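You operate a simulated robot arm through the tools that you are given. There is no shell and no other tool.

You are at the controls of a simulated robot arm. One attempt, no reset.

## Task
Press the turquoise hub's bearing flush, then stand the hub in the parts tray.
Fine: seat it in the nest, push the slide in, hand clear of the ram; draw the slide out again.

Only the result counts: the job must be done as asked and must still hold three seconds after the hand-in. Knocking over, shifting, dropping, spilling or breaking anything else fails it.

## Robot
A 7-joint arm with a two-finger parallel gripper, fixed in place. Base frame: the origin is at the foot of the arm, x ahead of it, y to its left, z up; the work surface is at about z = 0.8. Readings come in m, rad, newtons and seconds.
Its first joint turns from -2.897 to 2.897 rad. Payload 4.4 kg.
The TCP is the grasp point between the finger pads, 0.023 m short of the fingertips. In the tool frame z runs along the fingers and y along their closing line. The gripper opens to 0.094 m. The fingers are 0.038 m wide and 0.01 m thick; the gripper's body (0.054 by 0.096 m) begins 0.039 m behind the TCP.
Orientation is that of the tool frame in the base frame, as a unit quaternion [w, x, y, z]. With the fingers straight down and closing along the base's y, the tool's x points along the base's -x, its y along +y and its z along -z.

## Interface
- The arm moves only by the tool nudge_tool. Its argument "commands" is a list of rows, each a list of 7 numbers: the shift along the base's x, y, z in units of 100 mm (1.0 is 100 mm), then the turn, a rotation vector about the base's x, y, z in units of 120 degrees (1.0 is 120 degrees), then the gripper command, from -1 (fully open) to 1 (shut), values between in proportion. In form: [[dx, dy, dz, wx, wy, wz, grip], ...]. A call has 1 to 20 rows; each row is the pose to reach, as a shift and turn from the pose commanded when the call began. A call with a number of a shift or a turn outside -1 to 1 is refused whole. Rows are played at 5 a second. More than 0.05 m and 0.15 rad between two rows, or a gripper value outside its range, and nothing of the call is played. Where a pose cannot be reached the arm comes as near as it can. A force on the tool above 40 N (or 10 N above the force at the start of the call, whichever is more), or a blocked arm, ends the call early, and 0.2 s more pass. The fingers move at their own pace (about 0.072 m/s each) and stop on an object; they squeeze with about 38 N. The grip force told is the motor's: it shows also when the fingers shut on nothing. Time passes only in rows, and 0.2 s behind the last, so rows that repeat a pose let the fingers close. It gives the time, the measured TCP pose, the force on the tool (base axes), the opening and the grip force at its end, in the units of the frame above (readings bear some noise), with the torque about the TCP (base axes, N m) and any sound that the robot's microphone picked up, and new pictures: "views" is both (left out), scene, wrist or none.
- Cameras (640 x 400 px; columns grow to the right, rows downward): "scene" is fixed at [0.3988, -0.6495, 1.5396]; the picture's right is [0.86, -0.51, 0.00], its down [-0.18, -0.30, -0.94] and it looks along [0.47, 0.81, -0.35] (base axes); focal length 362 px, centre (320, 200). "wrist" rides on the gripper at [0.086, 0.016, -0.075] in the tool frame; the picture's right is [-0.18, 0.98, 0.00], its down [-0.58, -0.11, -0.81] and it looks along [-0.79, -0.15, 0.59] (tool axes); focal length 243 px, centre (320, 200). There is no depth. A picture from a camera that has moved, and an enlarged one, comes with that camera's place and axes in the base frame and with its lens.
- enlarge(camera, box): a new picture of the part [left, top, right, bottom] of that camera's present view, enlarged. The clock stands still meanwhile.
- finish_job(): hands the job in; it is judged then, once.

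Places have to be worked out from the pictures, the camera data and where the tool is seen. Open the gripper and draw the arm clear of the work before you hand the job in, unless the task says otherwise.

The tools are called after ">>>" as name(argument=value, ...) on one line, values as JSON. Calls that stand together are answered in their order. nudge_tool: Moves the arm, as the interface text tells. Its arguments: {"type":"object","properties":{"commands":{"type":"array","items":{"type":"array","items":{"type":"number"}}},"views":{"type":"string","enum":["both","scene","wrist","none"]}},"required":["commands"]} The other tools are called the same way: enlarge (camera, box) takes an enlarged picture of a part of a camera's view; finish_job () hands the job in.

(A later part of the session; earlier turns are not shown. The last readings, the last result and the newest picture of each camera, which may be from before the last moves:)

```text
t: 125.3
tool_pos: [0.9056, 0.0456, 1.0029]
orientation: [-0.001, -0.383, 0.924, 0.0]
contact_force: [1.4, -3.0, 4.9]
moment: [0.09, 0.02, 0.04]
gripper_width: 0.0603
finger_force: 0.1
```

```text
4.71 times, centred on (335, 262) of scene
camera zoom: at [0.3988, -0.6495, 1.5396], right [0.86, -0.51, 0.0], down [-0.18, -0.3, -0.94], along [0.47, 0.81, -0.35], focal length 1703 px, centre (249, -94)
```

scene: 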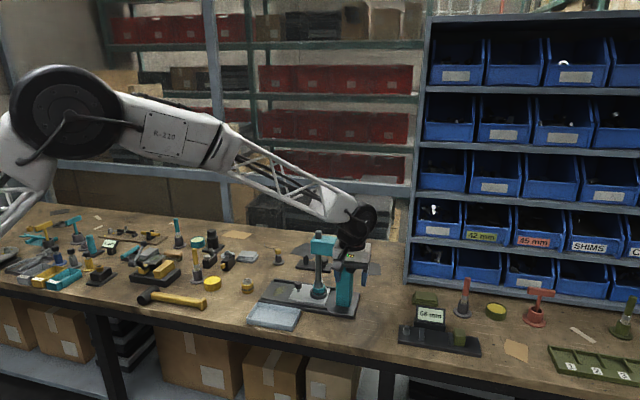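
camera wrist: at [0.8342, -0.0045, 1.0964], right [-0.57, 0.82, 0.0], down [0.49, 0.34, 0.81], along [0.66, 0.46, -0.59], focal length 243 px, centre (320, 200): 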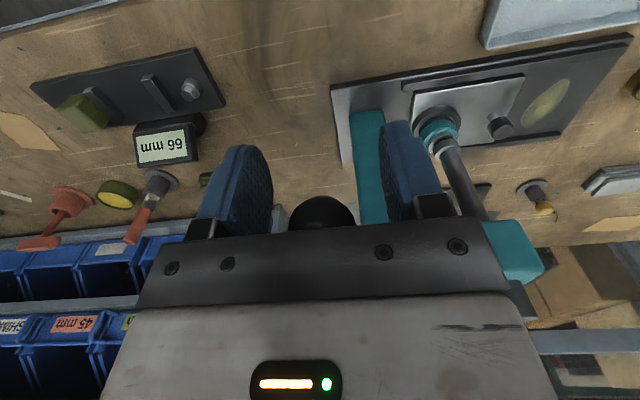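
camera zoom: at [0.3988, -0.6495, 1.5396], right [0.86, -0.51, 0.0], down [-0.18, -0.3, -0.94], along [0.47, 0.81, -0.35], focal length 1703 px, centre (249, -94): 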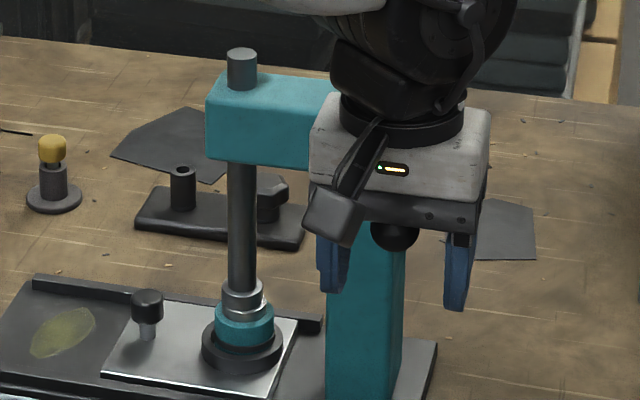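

Pushing with the palm takes only 5 N and the ram is back on the bearing. I'll press on in 1.5 mm steps.

>>> nudge_tool(commands=[[0, 0, -0.015, 0, 0, 0, -0.28], [0, 0, -0.03, 0, 0, 0, -0.28], [0, 0, -0.045, 0, 0, 0, -0.28], [0, 0, -0.06, 0, 0, 0, -0.28], [0, 0, -0.075, 0, 0, 0, -0.28], [0, 0, -0.09, 0, 0, 0, -0.28]], views="scene")

>>> enlarge(camera="scene", box=[300, 268, 330, 300])

```text
t: 126.7
tool_pos: [0.9069, 0.0465, 0.9937]
orientation: [-0.001, -0.384, 0.923, 0.001]
contact_force: [1.5, -7.2, 12.1]
moment: [0.23, 0.11, 0.08]
gripper_width: 0.0603
finger_force: 0.1
```

scene: 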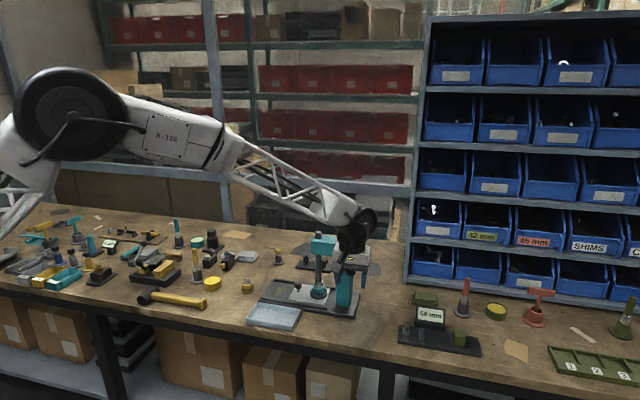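

```text
12.50 times, centred on (315, 284) of scene
camera zoom: at [0.3988, -0.6495, 1.5396], right [0.86, -0.51, 0.0], down [-0.18, -0.3, -0.94], along [0.47, 0.81, -0.35], focal length 4523 px, centre (382, -850)
```

zoom: 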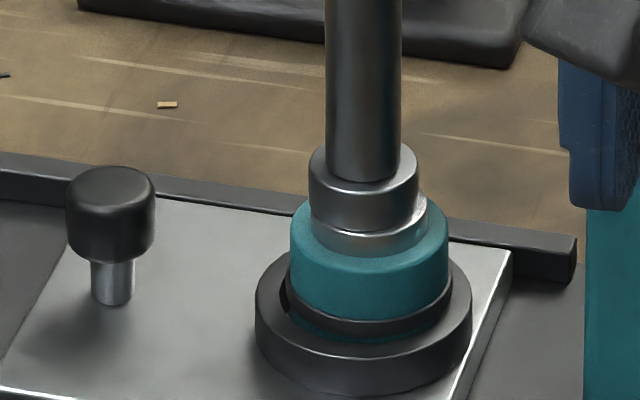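

The force is only 12 N and the ram is starting to push the bearing down. Continuing in 2 mm steps.

>>> nudge_tool(commands=[[0, 0, -0.02, 0, 0, 0, -0.28], [0, 0, -0.04, 0, 0, 0, -0.28], [0, 0, -0.06, 0, 0, 0, -0.28], [0, 0, -0.08, 0, 0, 0, -0.28], [0, 0, -0.1, 0, 0, 0, -0.28], [0.002, 0.002, -0.12, 0, 0, 0, -0.28]], views="scene")

>>> enlarge(camera="scene", box=[300, 268, 330, 300])

>>> enlarge(camera="scene", box=[295, 220, 375, 305])

```text
t: 128.1
tool_pos: [0.9063, 0.0464, 0.9817]
orientation: [0.0, -0.383, 0.924, 0.0]
contact_force: [5.4, -1.3, 10.9]
moment: [0.04, 0.26, -0.02]
gripper_width: 0.0602
finger_force: 0.1
```

scene: 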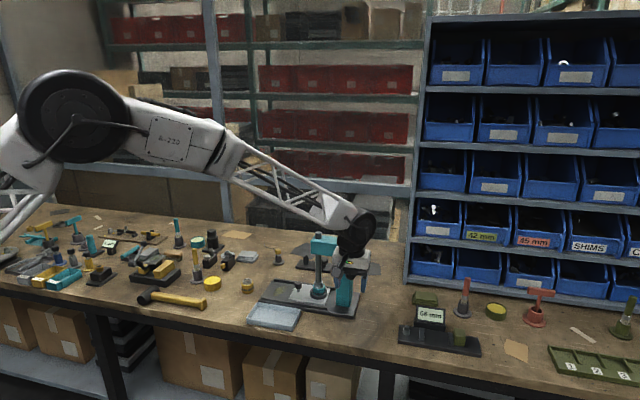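

```text
12.50 times, centred on (315, 284) of scene
camera zoom: at [0.3988, -0.6495, 1.5396], right [0.86, -0.51, 0.0], down [-0.18, -0.3, -0.94], along [0.47, 0.81, -0.35], focal length 4523 px, centre (382, -850)
```

zoom: 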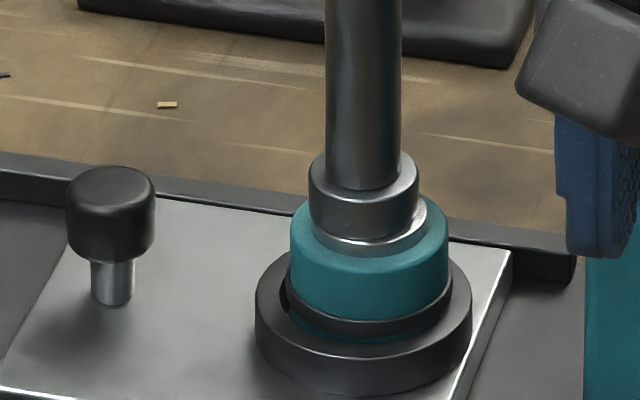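

```text
4.71 times, centred on (335, 262) of scene
camera zoom: at [0.3988, -0.6495, 1.5396], right [0.86, -0.51, 0.0], down [-0.18, -0.3, -0.94], along [0.47, 0.81, -0.35], focal length 1703 px, centre (249, -94)
```

zoom: 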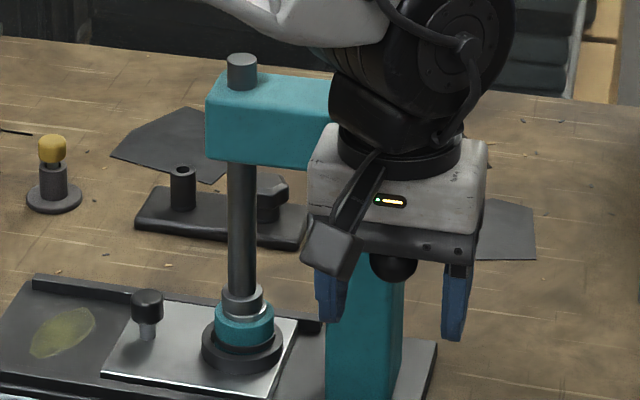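

The bearing is sinking steadily at about 11 N. Another 12 mm of palm travel.

>>> nudge_tool(commands=[[0, 0, -0.02, 0, 0, 0, -0.28], [0, 0, -0.04, 0, 0, 0, -0.28], [0.002, 0.002, -0.06, 0, 0, 0, -0.28], [0.003, 0.003, -0.08, 0, 0, 0, -0.28], [0.005, 0.005, -0.1, 0, 0, 0, -0.28], [0.007, 0.007, -0.12, 0, 0, 0, -0.28]], views="scene")

>>> enlarge(camera="scene", box=[300, 268, 330, 300])

```text
t: 129.5
tool_pos: [0.9072, 0.0464, 0.9688]
orientation: [-0.001, -0.383, 0.924, 0.0]
contact_force: [-3.3, -5.1, 11.3]
moment: [0.21, -0.1, 0.01]
gripper_width: 0.0601
finger_force: 0.1
```

scene: 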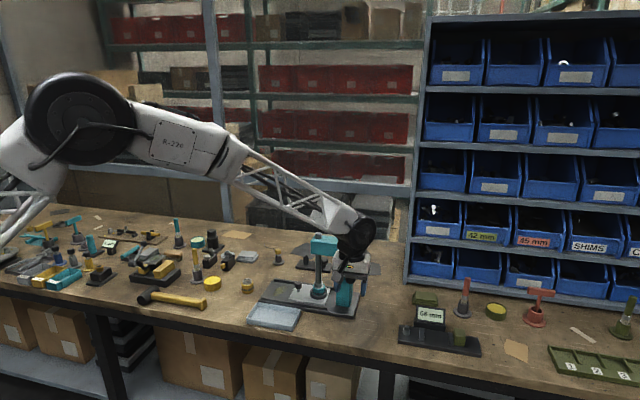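

```text
12.50 times, centred on (315, 284) of scene
camera zoom: at [0.3988, -0.6495, 1.5396], right [0.86, -0.51, 0.0], down [-0.18, -0.3, -0.94], along [0.47, 0.81, -0.35], focal length 4523 px, centre (382, -850)
```

zoom: 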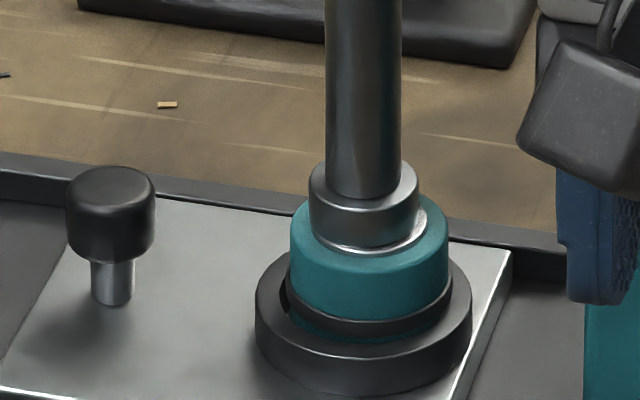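

The bearing is nearly flush. I'll look closely at the remaining lip before going further.

>>> enlarge(camera="scene", box=[311, 275, 327, 291])

```text
16.00 times, centred on (319, 283) of scene
camera zoom: at [0.3988, -0.6495, 1.5396], right [0.86, -0.51, 0.0], down [-0.18, -0.3, -0.94], along [0.47, 0.81, -0.35], focal length 5790 px, centre (336, -1128)
```

zoom: 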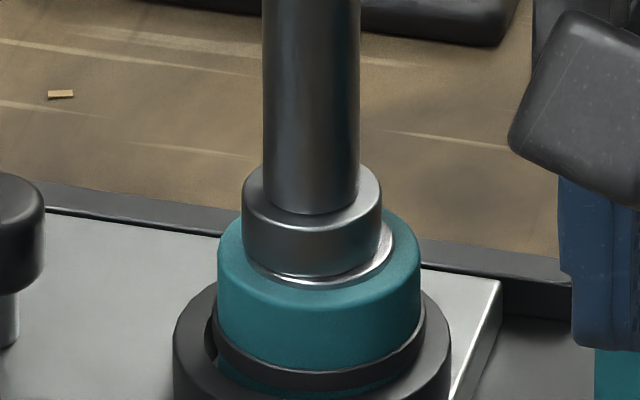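

About 1–2 mm of lip is left. I'll press on 8 mm of lever travel in 1 mm steps and watch for the force to climb as it bottoms.

>>> nudge_tool(commands=[[0, 0, -0.01, 0, 0, 0, -0.28], [0.001, 0.001, -0.02, 0, 0, 0, -0.28], [0.002, 0.002, -0.03, 0, 0, 0, -0.28], [0.003, 0.003, -0.04, 0, 0, 0, -0.28], [0.004, 0.004, -0.05, 0, 0, 0, -0.28], [0.005, 0.005, -0.06, 0, 0, 0, -0.28], [0.006, 0.006, -0.07, 0, 0, 0, -0.28], [0.007, 0.007, -0.08, 0, 0, 0, -0.28]], views="scene")

>>> enlarge(camera="scene", box=[311, 275, 327, 291])

```text
t: 131.3
tool_pos: [0.9096, 0.0485, 0.9619]
orientation: [-0.002, -0.383, 0.924, 0.001]
contact_force: [-1.6, -6.1, 11.1]
moment: [0.23, -0.03, 0.06]
gripper_width: 0.0601
finger_force: 0.0
```

scene: 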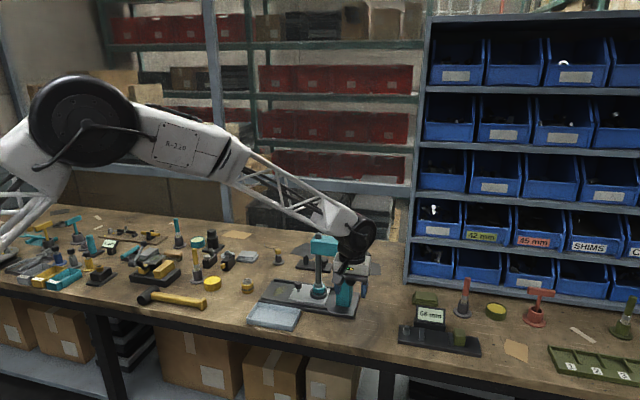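

```text
16.00 times, centred on (319, 283) of scene
camera zoom: at [0.3988, -0.6495, 1.5396], right [0.86, -0.51, 0.0], down [-0.18, -0.3, -0.94], along [0.47, 0.81, -0.35], focal length 5790 px, centre (336, -1128)
```

zoom: 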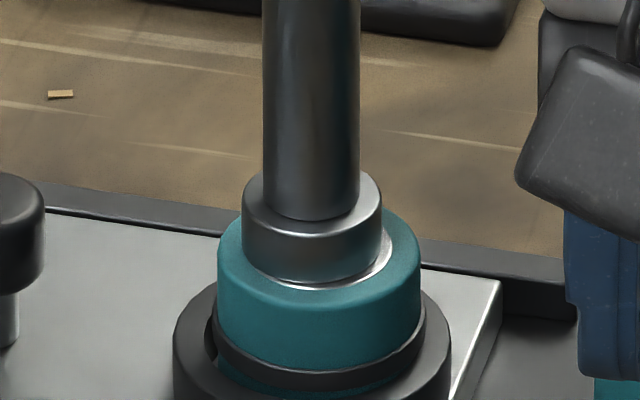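

The lip is almost gone and the force is unchanged. Another 5 mm in 1 mm steps.

>>> nudge_tool(commands=[[0.001, 0.001, -0.01, 0, 0, 0, -0.28], [0.002, 0.002, -0.02, 0, 0, 0, -0.28], [0.003, 0.003, -0.03, 0, 0, 0, -0.28], [0.004, 0.004, -0.04, 0, 0, 0, -0.28], [0.005, 0.005, -0.05, 0, 0, 0, -0.28]], views="scene")

>>> enlarge(camera="scene", box=[311, 275, 327, 291])

```text
t: 132.5
tool_pos: [0.9086, 0.0489, 0.9575]
orientation: [-0.001, -0.383, 0.924, 0.0]
contact_force: [-15.7, 3.5, 30.2]
moment: [-0.2, -0.54, -0.04]
gripper_width: 0.0601
finger_force: 0.0
```

scene: 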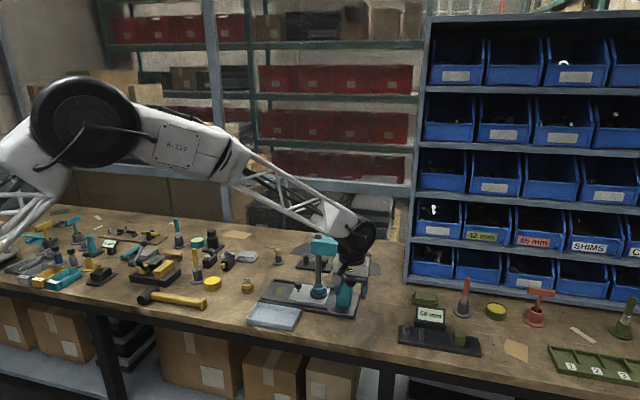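

```text
16.00 times, centred on (319, 283) of scene
camera zoom: at [0.3988, -0.6495, 1.5396], right [0.86, -0.51, 0.0], down [-0.18, -0.3, -0.94], along [0.47, 0.81, -0.35], focal length 5790 px, centre (336, -1128)
```

zoom: 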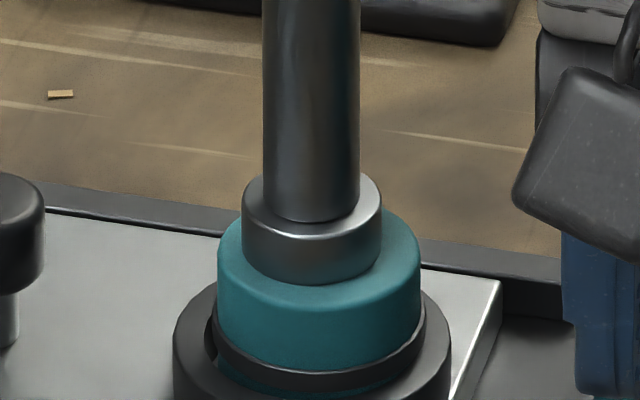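

The lip has vanished and the vertical force has jumped to 30 N, so the bearing is down on its seat. I'll give it one last 1 mm to be sure it's fully home.

>>> nudge_tool(commands=[[0.001, 0.001, -0.005, 0, 0, 0, -0.28], [0.002, 0.001, -0.01, 0, 0, 0, -0.28], [0.002, 0.001, -0.01, 0, 0, 0, -0.28]], views="scene")

>>> enlarge(camera="scene", box=[311, 275, 327, 291])

```text
t: 133.3
tool_pos: [0.9091, 0.0486, 0.9567]
orientation: [0.0, -0.384, 0.924, 0.0]
contact_force: [1.9, -8.7, 40.6]
moment: [0.23, 0.2, 0.03]
gripper_width: 0.0602
finger_force: 0.0
```

scene: 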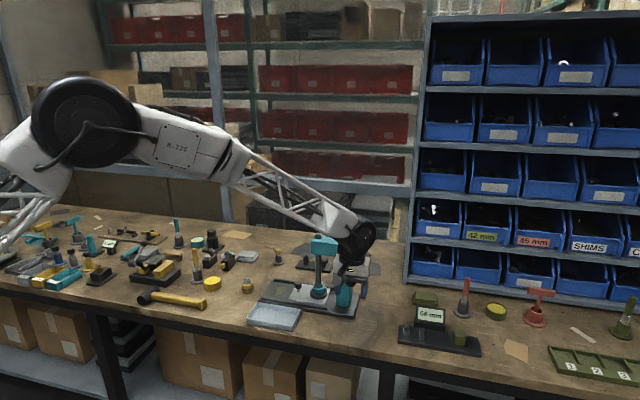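

```text
16.00 times, centred on (319, 283) of scene
camera zoom: at [0.3988, -0.6495, 1.5396], right [0.86, -0.51, 0.0], down [-0.18, -0.3, -0.94], along [0.47, 0.81, -0.35], focal length 5790 px, centre (336, -1128)
```

zoom: 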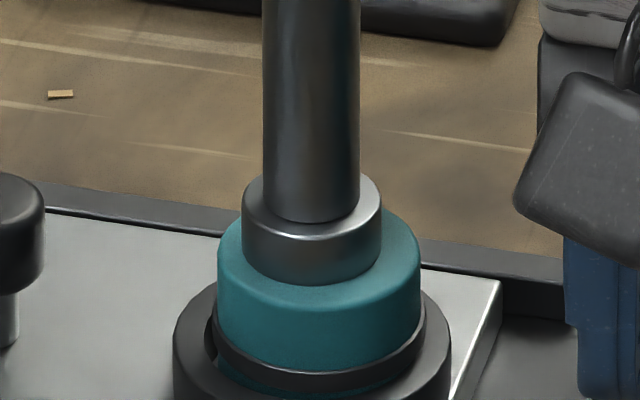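

40 N and no further movement: the bearing is flush. Now I'll raise the palm gently so the lever and ram return under the spring.

>>> nudge_tool(commands=[[0, 0, 0.03, 0, 0, 0, -0.28], [0, 0, 0.07, 0, 0, 0, -0.28], [0, 0, 0.13, 0, 0, 0, -0.28], [0, 0, 0.2, 0, 0, 0, -0.28], [0, 0, 0.28, 0, 0, 0, -0.28], [0, 0, 0.36, 0, 0, 0, -0.28], [0, 0, 0.44, 0, 0, 0, -0.28], [0, 0, 0.52, 0, 0, 0, -0.28], [0, 0, 0.6, 0, 0, 0, -0.28], [0, 0, 0.7, 0, 0, 0, -0.28], [0, 0, 0.8, 0, 0, 0, -0.28], [0, 0, 0.9, 0, 0, 0, -0.28], [0, 0, 1.0, 0, 0, 0, -0.28]], views="scene")

>>> nudge_tool(commands=[[0, 0, 0.1, 0, 0, 0, -0.28], [0, 0, 0.2, 0, 0, 0, -0.28], [0, 0, 0.35, 0, 0, 0, -0.28], [0, 0, 0.55, 0, 0, 0, -0.28], [0, 0, 0.8, 0, 0, 0, -0.28], [0, 0, 1.0, 0, 0, 0, -0.28], [0, 0, 1.0, 0, 0, 0, -0.28]], views="both")

>>> enlarge(camera="scene", box=[270, 200, 380, 310])

>>> enlarge(camera="scene", box=[300, 268, 330, 300])

```text
t: 136.1
tool_pos: [0.9111, 0.0485, 1.0552]
orientation: [-0.001, -0.384, 0.923, -0.001]
contact_force: [-0.9, 0.0, 2.1]
moment: [0.08, -0.05, 0.02]
gripper_width: 0.0603
finger_force: 0.1
```

scene: 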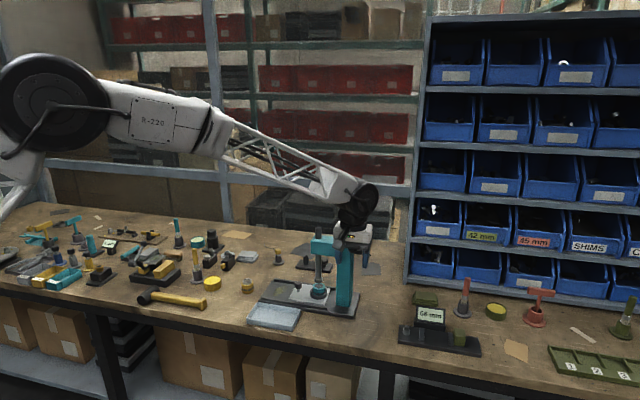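

```text
t: 137.7
tool_pos: [0.91, 0.0498, 1.1553]
orientation: [-0.002, -0.383, 0.924, 0.0]
contact_force: [0.0, -0.1, 0.5]
moment: [0.0, -0.01, 0.02]
gripper_width: 0.0603
finger_force: 0.1
camera wrist: at [0.8384, 0.0, 1.2298], right [-0.57, 0.82, 0.0], down [0.49, 0.34, 0.81], along [0.66, 0.46, -0.59], focal length 243 px, centre (320, 200)
```

scene: 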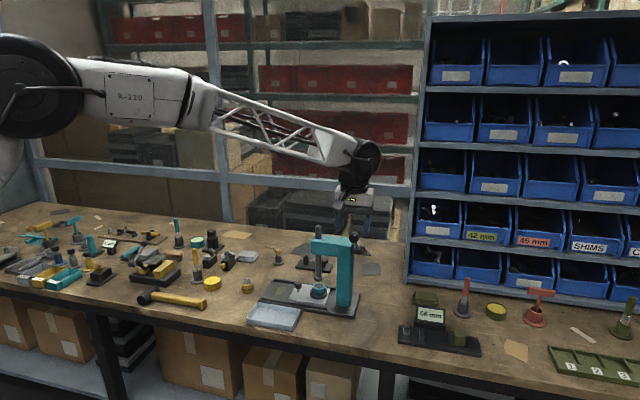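
wrist: 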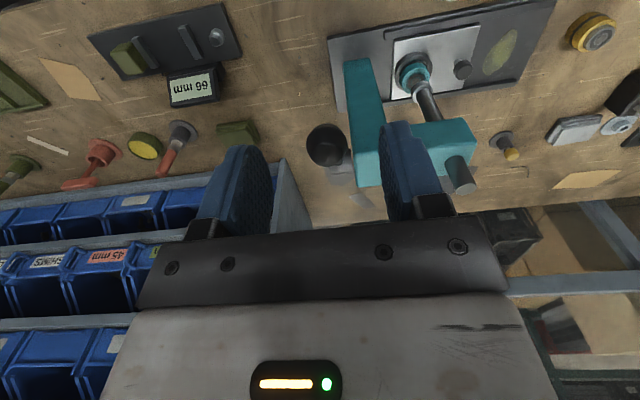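

```text
3.64 times, centred on (325, 255) of scene
camera zoom: at [0.3988, -0.6495, 1.5396], right [0.86, -0.51, 0.0], down [-0.18, -0.3, -0.94], along [0.47, 0.81, -0.35], focal length 1316 px, centre (302, 0)
```

zoom: 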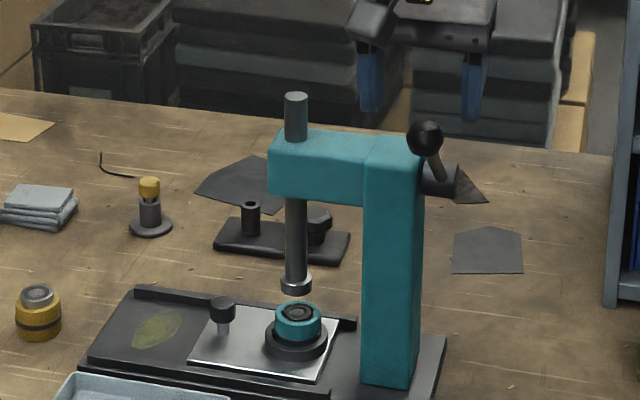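

```text
12.50 times, centred on (315, 284) of scene
camera zoom: at [0.3988, -0.6495, 1.5396], right [0.86, -0.51, 0.0], down [-0.18, -0.3, -0.94], along [0.47, 0.81, -0.35], focal length 4523 px, centre (382, -850)
```

zoom: 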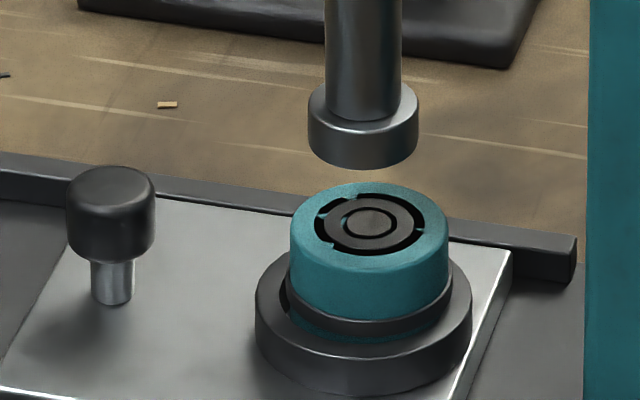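

The bearing is now flush with the hub's face, and the ram and lever have returned. Next I'll move the hand up and around, away from the press, to get back behind the slide's knob.

>>> nudge_tool(commands=[[0, 0, 0.4, 0, 0, 0, -0.28], [-0.2, 0.15, 0.8, 0, 0, 0, -0.28], [-0.5, 0.4, 0.8, 0, 0, 0, -0.28], [-0.9, 0.7, 0.8, 0, 0, 0, -0.28], [-0.9, 0.7, 0.8, 0, 0, 0, -0.28]], views="none")

>>> nudge_tool(commands=[[-0.3, 0.3, 0, 0, 0, 0, -0.06], [-0.6, 0.6, -0.1, 0, 0, 0, -0.06], [-0.9, 0.9, -0.3, 0, 0, 0, -0.06], [-1.0, 1.0, -0.6, 0, 0, 0, -0.06], [-1.0, 1.0, -0.6, 0, 0, 0, -0.06]], views="none")

>>> nudge_tool(commands=[[0, 0.2, 0, 0, 0, -0.0625, -0.06], [0, 0.4, 0, 0, 0, -0.125, -0.06], [0, 0.6, 0, 0, 0, -0.1875, -0.06], [0, 0.8, 0, 0, 0, -0.25, -0.06], [0, 0.9, 0, 0, 0, -0.3125, -0.06], [0, 0.9, 0, 0, 0, -0.375, -0.06], [0, 0.9, 0, 0, 0, -0.4375, -0.06], [0, 0.9, 0, 0, 0, -0.5, -0.06], [0, 0.9, 0, 0, 0, -0.5625, -0.06], [0, 0.9, 0, 0, 0, -0.625, -0.06], [0, 0.9, 0, 0, 0, -0.6875, -0.06], [0, 0.9, 0, 0, 0, -0.75, -0.06], [0, 0.9, 0, 0, 0, -0.75, -0.06]], views="both")

```text
t: 138.9
tool_pos: [0.8175, 0.1184, 1.2375]
orientation: [-0.001, -0.385, 0.923, 0.0]
contact_force: [-0.2, -0.7, -1.3]
moment: [0.0, 0.03, 0.0]
gripper_width: 0.0602
finger_force: 0.0
```

```text
t: 140.1
tool_pos: [0.7204, 0.218, 1.1762]
orientation: [-0.001, -0.384, 0.924, 0.0]
contact_force: [-0.8, -0.5, -0.8]
moment: [0.02, 0.01, -0.02]
gripper_width: 0.0495
finger_force: 0.0
```

```text
t: 142.9
tool_pos: [0.7193, 0.3079, 1.1754]
orientation: [0.0, 0.382, 0.924, 0.0]
contact_force: [-0.3, -0.7, 0.9]
moment: [0.04, 0.04, -0.01]
gripper_width: 0.0499
finger_force: 0.0
camera wrist: at [0.6698, 0.3805, 1.2495], right [0.82, 0.57, 0.0], down [0.33, -0.49, 0.81], along [0.46, -0.66, -0.59], focal length 243 px, centre (320, 200)
```

scene: 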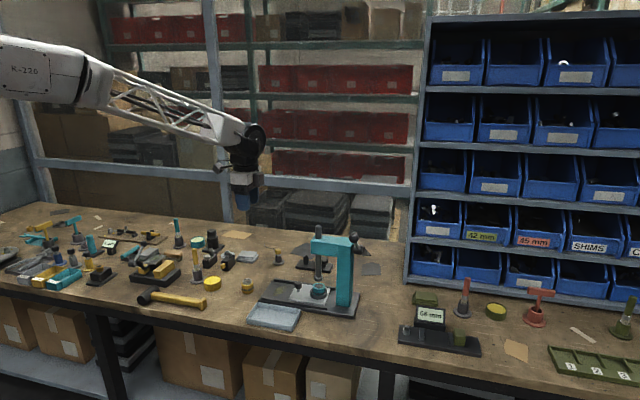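
wrist: 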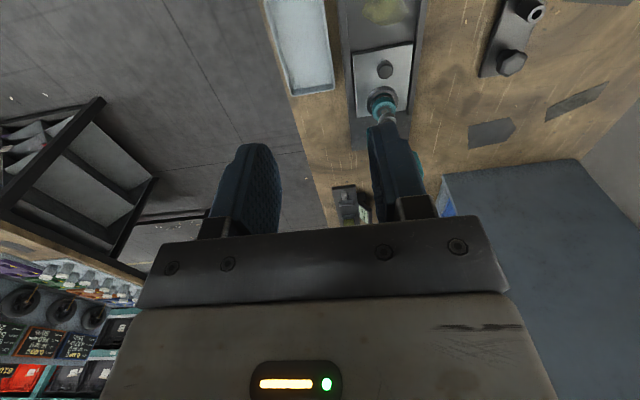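

Now I'll tilt back 20° again and descend to the waypoint behind the knob.

>>> nudge_tool(commands=[[0.2, 0.05, -0.3, -0.03, -0.03, 0, -0.06], [0.4, 0.1, -0.6, -0.06, -0.06, 0, -0.06], [0.6, 0.15, -0.8, -0.09, -0.09, 0, -0.06], [0.6, 0.2, -1.0, -0.118, -0.118, 0, -0.06], [0.6, 0.2, -1.0, -0.118, -0.118, 0, -0.06]], views="none")

>>> nudge_tool(commands=[[0.1, 0.02, -0.3, 0, 0, 0, -0.06], [0.2, 0.04, -0.6, 0, 0, 0, -0.06], [0.3, 0.05, -0.9, 0, 0, 0, -0.06], [0.35, 0.05, -1.0, 0, 0, 0, -0.06]], views="none")

>>> nudge_tool(commands=[[0, 0, -0.3, 0, 0, 0, -0.06], [0, 0, -0.6, 0, 0, 0, -0.06], [0, 0, -0.75, 0, 0, 0, -0.06], [0, 0, -0.75, 0, 0, 0, -0.06]], views="both")

>>> enlarge(camera="wrist", box=[220, 60, 420, 230])

```text
t: 144.1
tool_pos: [0.7793, 0.3281, 1.0758]
orientation: [0.161, 0.377, 0.91, -0.067]
contact_force: [-0.7, -0.2, 0.1]
moment: [0.0, 0.0, 0.0]
gripper_width: 0.0498
finger_force: 0.1
```

```text
t: 145.1
tool_pos: [0.8148, 0.332, 0.9759]
orientation: [0.159, 0.375, 0.911, -0.066]
contact_force: [-0.8, -0.6, 0.2]
moment: [0.03, 0.0, 0.03]
gripper_width: 0.0497
finger_force: 0.0
```

```text
t: 146.1
tool_pos: [0.8145, 0.3345, 0.9012]
orientation: [0.159, 0.376, 0.911, -0.065]
contact_force: [-0.8, 0.2, -1.0]
moment: [0.0, 0.02, 0.02]
gripper_width: 0.05
finger_force: 0.1
camera wrist: at [0.7508, 0.4211, 0.9426], right [0.82, 0.57, 0.06], down [0.12, -0.27, 0.96], along [0.57, -0.77, -0.29], focal length 243 px, centre (320, 200)
```

scene: 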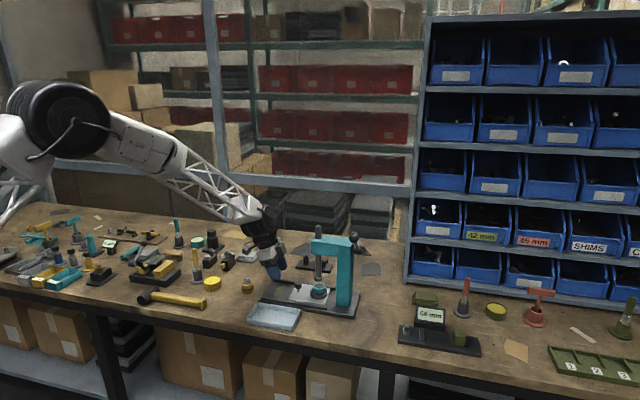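
wrist: 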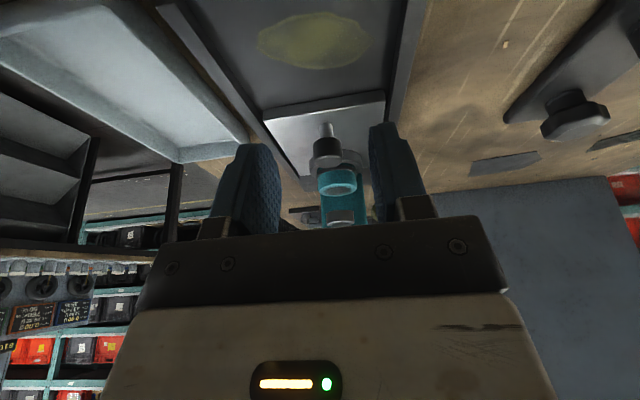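

```text
2.35 times, centred on (320, 145) of wrist
camera zoom: at [0.7508, 0.4211, 0.9426], right [0.82, 0.57, 0.06], down [0.12, -0.27, 0.96], along [0.57, -0.77, -0.29], focal length 571 px, centre (320, 329)
```

zoom: 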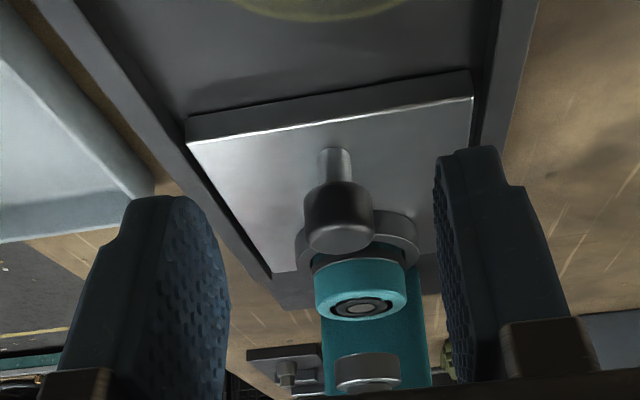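

The bearing shows flush from this side too. I'll lower and advance with the open fingers straddling the knob, as before.

>>> nudge_tool(commands=[[-0.0125, -0.0125, -0.2, 0, 0, 0, -0.06], [-0.0125, -0.0125, -0.395, 0, 0, 0, -0.06], [0.1, -0.125, -0.395, 0, 0, 0, -0.06], [0.22, -0.245, -0.395, 0, 0, 0, -0.06], [0.34, -0.365, -0.395, 0, 0, 0, -0.06], [0.455, -0.48, -0.395, 0, 0, 0, -0.06], [0.455, -0.48, -0.395, 0, 0, 0, -0.06]], views="both")

>>> enlarge(camera="wrist", box=[220, 80, 420, 230])

```text
t: 147.7
tool_pos: [0.8593, 0.2863, 0.8599]
orientation: [0.16, 0.376, 0.91, -0.066]
contact_force: [-0.1, 0.1, -0.8]
moment: [0.02, -0.02, 0.04]
gripper_width: 0.0497
finger_force: 0.1
camera wrist: at [0.7959, 0.3724, 0.9005], right [0.82, 0.57, 0.06], down [0.12, -0.27, 0.96], along [0.57, -0.77, -0.29], focal length 243 px, centre (320, 200)
```

scene: 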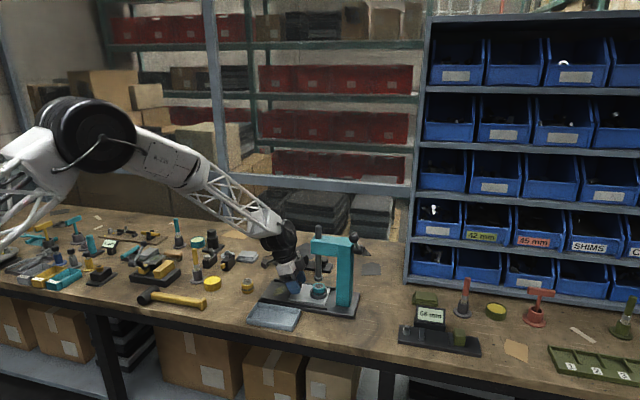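
wrist: 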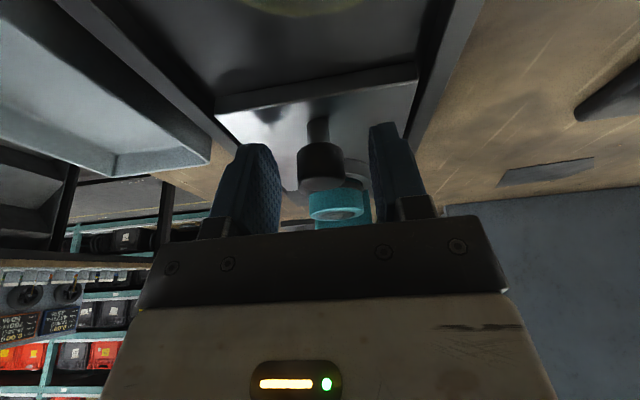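

```text
2.67 times, centred on (320, 155) of wrist
camera zoom: at [0.7959, 0.3724, 0.9005], right [0.82, 0.57, 0.06], down [0.12, -0.27, 0.96], along [0.57, -0.77, -0.29], focal length 647 px, centre (320, 320)
```

zoom: 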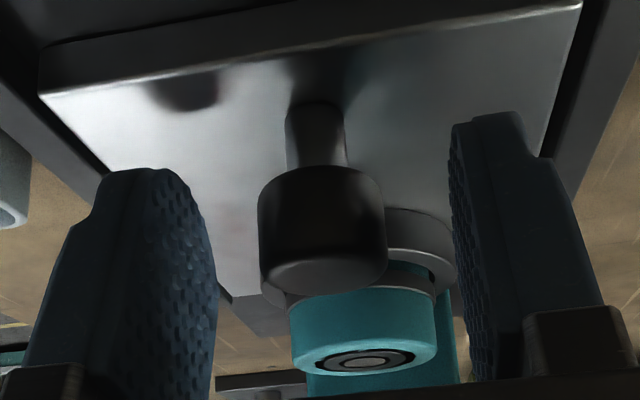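

The knob is between the pads; I'll trim 0.8 mm and raise 2.5 mm so nothing rubs, then close and read the loads.

>>> nudge_tool(commands=[[0.008, 0.008, 0.025, 0, 0, 0, -0.06], [0.008, 0.008, 0.025, 0, 0, 0, 0.2], [0.008, 0.008, 0.025, 0, 0, 0, 0.6], [0.008, 0.008, 0.025, 0, 0, 0, 0.6], [0.008, 0.008, 0.025, 0, 0, 0, 0.6]], views="none")

```text
t: 148.9
tool_pos: [0.8603, 0.2859, 0.8634]
orientation: [0.16, 0.377, 0.91, -0.065]
contact_force: [-10.9, -9.4, 4.0]
moment: [-0.18, 0.2, -0.05]
gripper_width: 0.0257
finger_force: 7.2
```

The grip is still settling, with −14 N sideways. I'll ease back 0.5 mm and let it close fully.

>>> nudge_tool(commands=[[-0.004, -0.004, 0, 0, 0, 0, 0.65], [-0.004, -0.004, 0, 0, 0, 0, 0.65]], views="none")

```text
t: 149.5
tool_pos: [0.8607, 0.2849, 0.864]
orientation: [0.159, 0.375, 0.911, -0.066]
contact_force: [-12.1, -12.0, 4.4]
moment: [-0.13, 0.16, -0.06]
gripper_width: 0.0242
finger_force: 8.4
```

>>> nudge_tool(commands=[[-0.005, -0.005, 0, 0, 0, 0, 0.65], [-0.005, -0.005, 0, 0, 0, 0, 0.65], [-0.005, -0.005, 0, 0, 0, 0, 0.65]], views="wrist")

>>> enlarge(camera="wrist", box=[220, 80, 420, 230])

```text
t: 150.3
tool_pos: [0.8606, 0.2862, 0.8624]
orientation: [0.161, 0.375, 0.911, -0.064]
contact_force: [11.4, 12.0, -3.0]
moment: [-0.03, 0.12, 0.08]
gripper_width: 0.0239
finger_force: 45.0
camera wrist: at [0.7962, 0.3721, 0.9034], right [0.82, 0.58, 0.06], down [0.11, -0.27, 0.96], along [0.57, -0.77, -0.29], focal length 243 px, centre (320, 200)
```

wrist: 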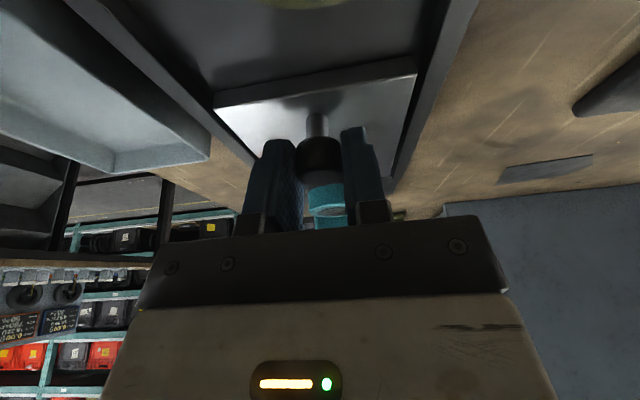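

```text
2.67 times, centred on (320, 155) of wrist
camera zoom: at [0.7962, 0.3721, 0.9034], right [0.82, 0.58, 0.06], down [0.11, -0.27, 0.96], along [0.57, -0.77, -0.29], focal length 647 px, centre (320, 320)
```

zoom: 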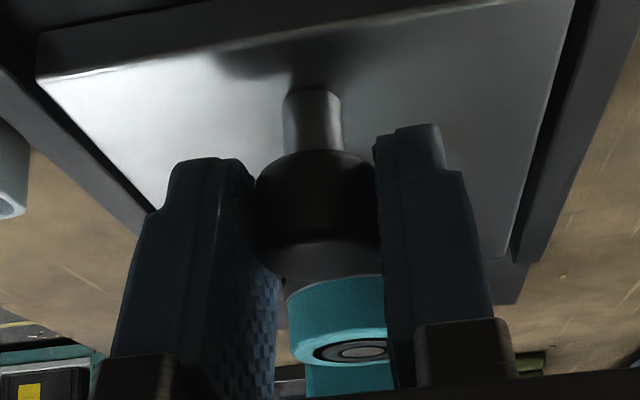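

Fully gripped now. I'll trim +0.5 mm and pull the slide off its stop in 1 mm steps.

>>> nudge_tool(commands=[[0.0035, 0.0035, 0, 0, 0, 0, 0.65], [-0.0035, 0.0105, 0, 0, 0, 0, 0.65], [-0.0105, 0.0175, 0, 0, 0, 0, 0.65], [-0.0175, 0.0245, 0, 0, 0, 0, 0.65], [-0.0245, 0.0315, 0, 0, 0, 0, 0.65], [-0.0315, 0.0385, 0, 0, 0, 0, 0.65], [-0.0385, 0.0455, 0, 0, 0, 0, 0.65], [-0.0455, 0.0525, 0, 0, 0, 0, 0.65]], views="scene")

>>> enlarge(camera="scene", box=[260, 230, 350, 310])

```text
t: 152.1
tool_pos: [0.8548, 0.2894, 0.8634]
orientation: [0.16, 0.375, 0.911, -0.065]
contact_force: [6.0, 5.5, 8.7]
moment: [-0.22, 0.05, 0.06]
gripper_width: 0.0239
finger_force: 45.2
```

scene: 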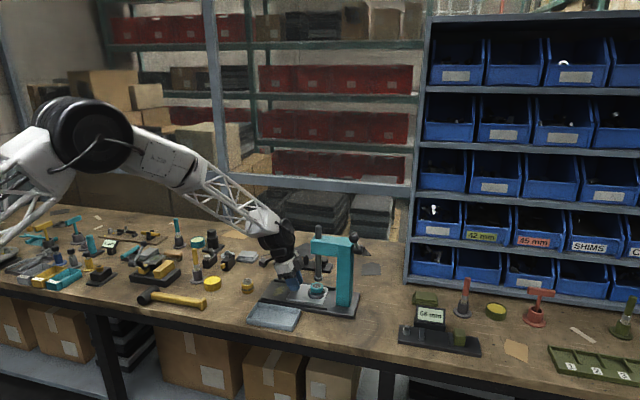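

```text
5.00 times, centred on (305, 270) of scene
camera zoom: at [0.3988, -0.6495, 1.5396], right [0.86, -0.51, 0.0], down [-0.18, -0.3, -0.94], along [0.47, 0.81, -0.35], focal length 1809 px, centre (395, -150)
```

zoom: 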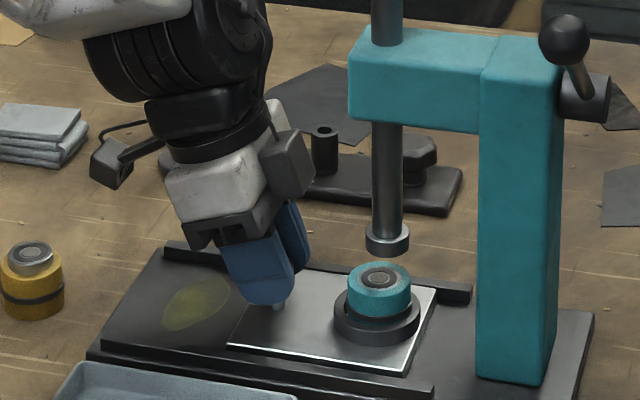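

The slide is coming out cleanly, with about 8 N of side load. I'll draw it another 45 mm at 3.5 mm per row with a tiny trim.

>>> nudge_tool(commands=[[-0.01, 0.013, 0, 0, 0, 0, 0.65], [-0.03, 0.033, 0, 0, 0, 0, 0.65], [-0.055, 0.058, 0, 0, 0, 0, 0.65], [-0.08, 0.083, 0, 0, 0, 0, 0.65], [-0.105, 0.108, 0, 0, 0, 0, 0.65], [-0.13, 0.133, 0, 0, 0, 0, 0.65], [-0.155, 0.158, 0, 0, 0, 0, 0.65], [-0.18, 0.183, 0, 0, 0, 0, 0.65], [-0.205, 0.208, 0, 0, 0, 0, 0.65], [-0.23, 0.233, 0, 0, 0, 0, 0.65], [-0.255, 0.258, 0, 0, 0, 0, 0.65], [-0.28, 0.283, 0, 0, 0, 0, 0.65], [-0.305, 0.308, 0, 0, 0, 0, 0.65], [-0.315, 0.318, 0, 0, 0, 0, 0.65]], views="none")

```text
t: 155.1
tool_pos: [0.8214, 0.3237, 0.8632]
orientation: [0.16, 0.376, 0.91, -0.065]
contact_force: [22.7, 22.7, 2.7]
moment: [-0.14, -0.19, 0.17]
gripper_width: 0.0236
finger_force: 45.4
```

The side load has built to 32 N as the true axis differs slightly from 45°. I'll trim 1 mm and check.

>>> nudge_tool(commands=[[0.004, 0.004, 0, 0, 0, 0, 0.65], [0.008, 0.008, 0, 0, 0, 0, 0.65], [0.008, 0.008, 0, 0, 0, 0, 0.65]], views="both")

>>> enlarge(camera="scene", box=[250, 240, 340, 310])

```text
t: 155.9
tool_pos: [0.8237, 0.3224, 0.8639]
orientation: [0.159, 0.376, 0.91, -0.066]
contact_force: [-0.8, -1.2, 11.5]
moment: [0.3, -0.01, -0.04]
gripper_width: 0.0239
finger_force: 44.9
camera wrist: at [0.7597, 0.4091, 0.9033], right [0.82, 0.57, 0.06], down [0.12, -0.27, 0.96], along [0.57, -0.77, -0.29], focal length 243 px, centre (320, 200)
```

scene: 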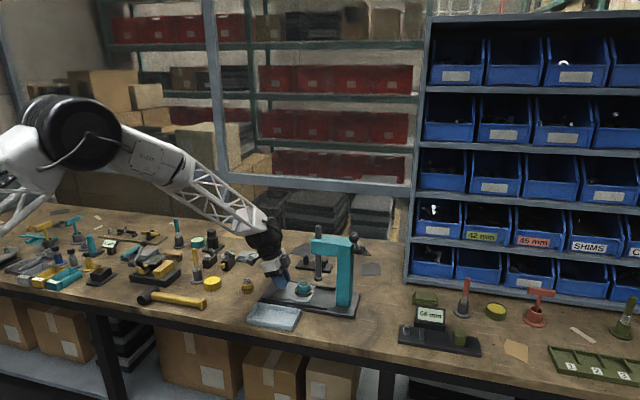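
wrist: 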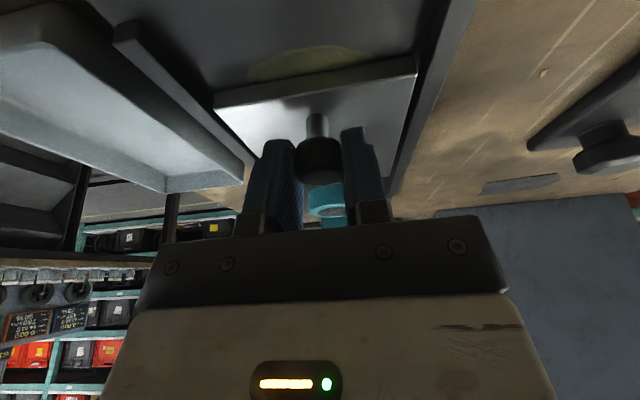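

```text
5.71 times, centred on (295, 275) of scene
camera zoom: at [0.3988, -0.6495, 1.5396], right [0.86, -0.51, 0.0], down [-0.18, -0.3, -0.94], along [0.47, 0.81, -0.35], focal length 2068 px, centre (463, -229)
```

zoom: 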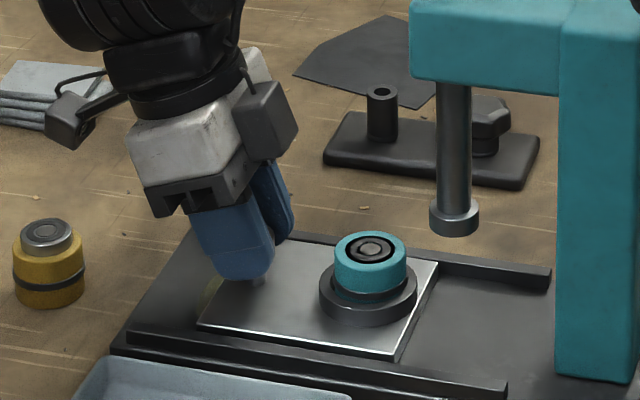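

Side load is zero now, with 42 mm still to go. I'll continue with a slight built-in drift to follow the true axis, until the outer stop.

>>> nudge_tool(commands=[[-0.01, 0.01, 0.004, 0, 0, 0, 0.65], [-0.034, 0.036, 0.004, 0, 0, 0, 0.65], [-0.058, 0.062, 0.004, 0, 0, 0, 0.65], [-0.082, 0.088, 0.004, 0, 0, 0, 0.65], [-0.106, 0.114, 0.004, 0, 0, 0, 0.65], [-0.13, 0.14, 0.004, 0, 0, 0, 0.65], [-0.155, 0.165, 0.004, 0, 0, 0, 0.65]], views="none")

```text
t: 156.6
tool_pos: [0.8194, 0.3263, 0.8638]
orientation: [0.16, 0.375, 0.91, -0.067]
contact_force: [-10.8, -9.7, 10.2]
moment: [0.1, -0.08, 0.05]
gripper_width: 0.0238
finger_force: 44.8
stopped in row 3: the force on the tool passed its limit at 42 N (the readings are from after the stop); the commanded pose is now the measured one
```

A spike at 42 N stopped it. The smaller steps worked best before, so I'll use 1.4 mm rows with a slight reverse trim.

>>> nudge_tool(commands=[[-0.004, -0.004, 0, 0, 0, 0, 0.65], [-0.011, 0.003, 0, 0, 0, 0, 0.65], [-0.019, 0.011, 0, 0, 0, 0, 0.65], [-0.028, 0.02, 0, 0, 0, 0, 0.65], [-0.038, 0.03, 0, 0, 0, 0, 0.65], [-0.048, 0.04, 0, 0, 0, 0, 0.65], [-0.058, 0.05, 0, 0, 0, 0, 0.65], [-0.068, 0.06, 0, 0, 0, 0, 0.65], [-0.078, 0.07, 0, 0, 0, 0, 0.65], [-0.088, 0.08, 0, 0, 0, 0, 0.65], [-0.098, 0.09, 0, 0, 0, 0, 0.65], [-0.108, 0.1, 0, 0, 0, 0, 0.65], [-0.118, 0.11, 0, 0, 0, 0, 0.65], [-0.128, 0.12, 0, 0, 0, 0, 0.65]], views="none")

```text
t: 159.6
tool_pos: [0.8066, 0.3394, 0.8624]
orientation: [0.159, 0.376, 0.91, -0.067]
contact_force: [11.4, 10.2, -1.0]
moment: [0.12, -0.49, 0.04]
gripper_width: 0.024
finger_force: 45.1
```

That works. About 20 mm remains, so I'll trim +0.5 mm and continue with the same small steps.

>>> nudge_tool(commands=[[0.003, 0.003, 0, 0, 0, 0, 0.65], [-0.004, 0.01, 0, 0, 0, 0, 0.65], [-0.012, 0.018, 0, 0, 0, 0, 0.65], [-0.021, 0.027, 0, 0, 0, 0, 0.65], [-0.031, 0.037, 0, 0, 0, 0, 0.65], [-0.041, 0.047, 0, 0, 0, 0, 0.65], [-0.051, 0.057, 0, 0, 0, 0, 0.65], [-0.061, 0.067, 0, 0, 0, 0, 0.65], [-0.071, 0.077, 0, 0, 0, 0, 0.65], [-0.081, 0.087, 0, 0, 0, 0, 0.65], [-0.091, 0.097, 0, 0, 0, 0, 0.65], [-0.101, 0.107, 0, 0, 0, 0, 0.65], [-0.111, 0.117, 0, 0, 0, 0, 0.65]], views="both")

>>> enlarge(camera="scene", box=[240, 240, 330, 310])

```text
t: 162.0
tool_pos: [0.7974, 0.3481, 0.8632]
orientation: [0.159, 0.376, 0.91, -0.068]
contact_force: [-7.8, -7.9, 8.2]
moment: [0.09, -0.06, 0.07]
gripper_width: 0.0235
finger_force: 44.9
stopped in row 12: the force on the tool passed its limit at 44 N (the readings are from after the stop); the commanded pose is now the measured one
camera wrist: at [0.7347, 0.4345, 0.9031], right [0.82, 0.57, 0.06], down [0.12, -0.27, 0.96], along [0.56, -0.77, -0.29], focal length 243 px, centre (320, 200)
```

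scene: 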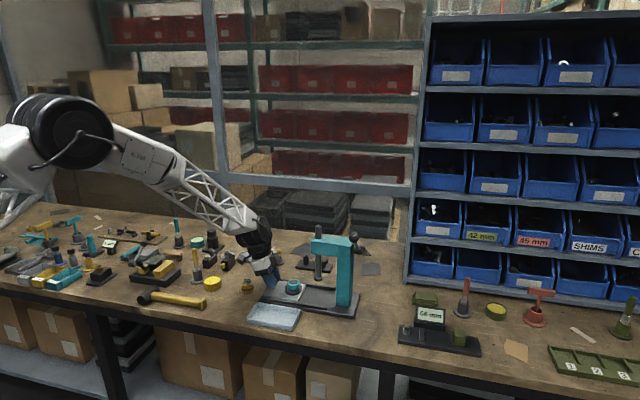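
wrist: 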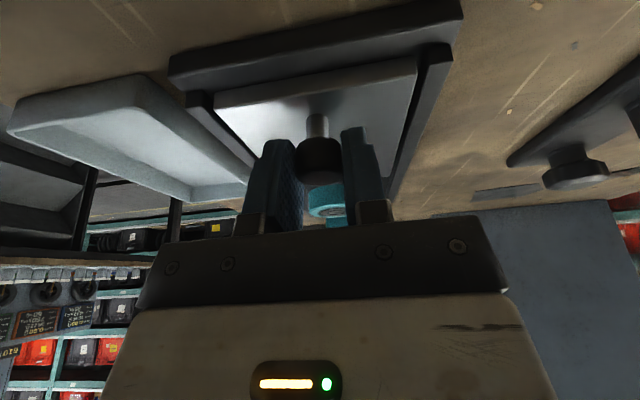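

```text
5.71 times, centred on (285, 275) of scene
camera zoom: at [0.3988, -0.6495, 1.5396], right [0.86, -0.51, 0.0], down [-0.18, -0.3, -0.94], along [0.47, 0.81, -0.35], focal length 2068 px, centre (520, -229)
```

zoom: 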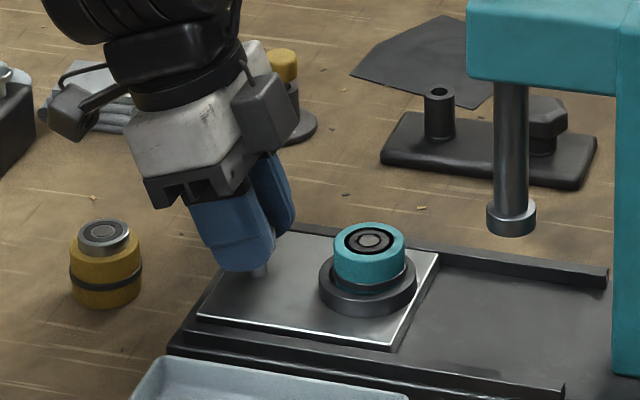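

6.5 mm left. A small trim back and the same small steps to the stop.

>>> nudge_tool(commands=[[-0.003, -0.003, 0, 0, 0, 0, 0.65], [-0.01, 0.004, 0, 0, 0, 0, 0.65], [-0.018, 0.012, 0, 0, 0, 0, 0.65], [-0.026, 0.02, 0, 0, 0, 0, 0.65], [-0.034, 0.028, 0, 0, 0, 0, 0.65], [-0.042, 0.036, 0, 0, 0, 0, 0.65], [-0.05, 0.044, 0, 0, 0, 0, 0.65], [-0.058, 0.052, 0, 0, 0, 0, 0.65]], views="scene")

>>> enlarge(camera="scene", box=[240, 240, 330, 310])

```text
t: 163.8
tool_pos: [0.7937, 0.3515, 0.8642]
orientation: [0.159, 0.377, 0.91, -0.068]
contact_force: [-14.5, -21.4, 25.7]
moment: [0.14, 0.05, -0.09]
gripper_width: 0.0236
finger_force: 45.2
```

scene: 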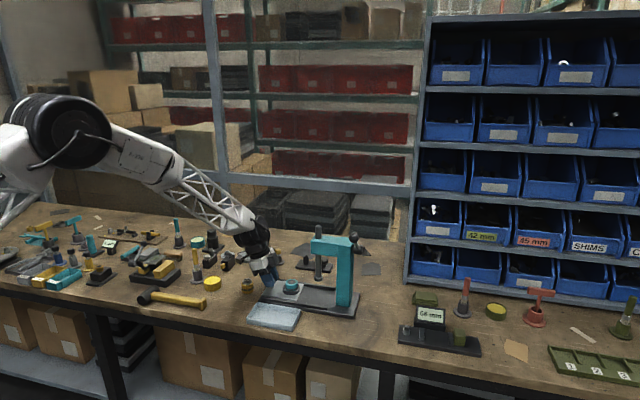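

```text
5.71 times, centred on (285, 275) of scene
camera zoom: at [0.3988, -0.6495, 1.5396], right [0.86, -0.51, 0.0], down [-0.18, -0.3, -0.94], along [0.47, 0.81, -0.35], focal length 2068 px, centre (520, -229)
```

zoom: 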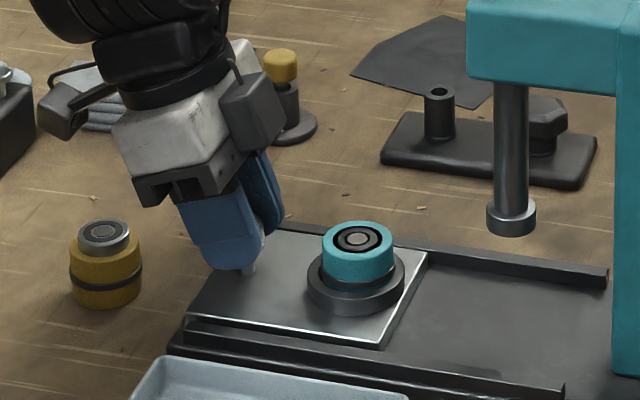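

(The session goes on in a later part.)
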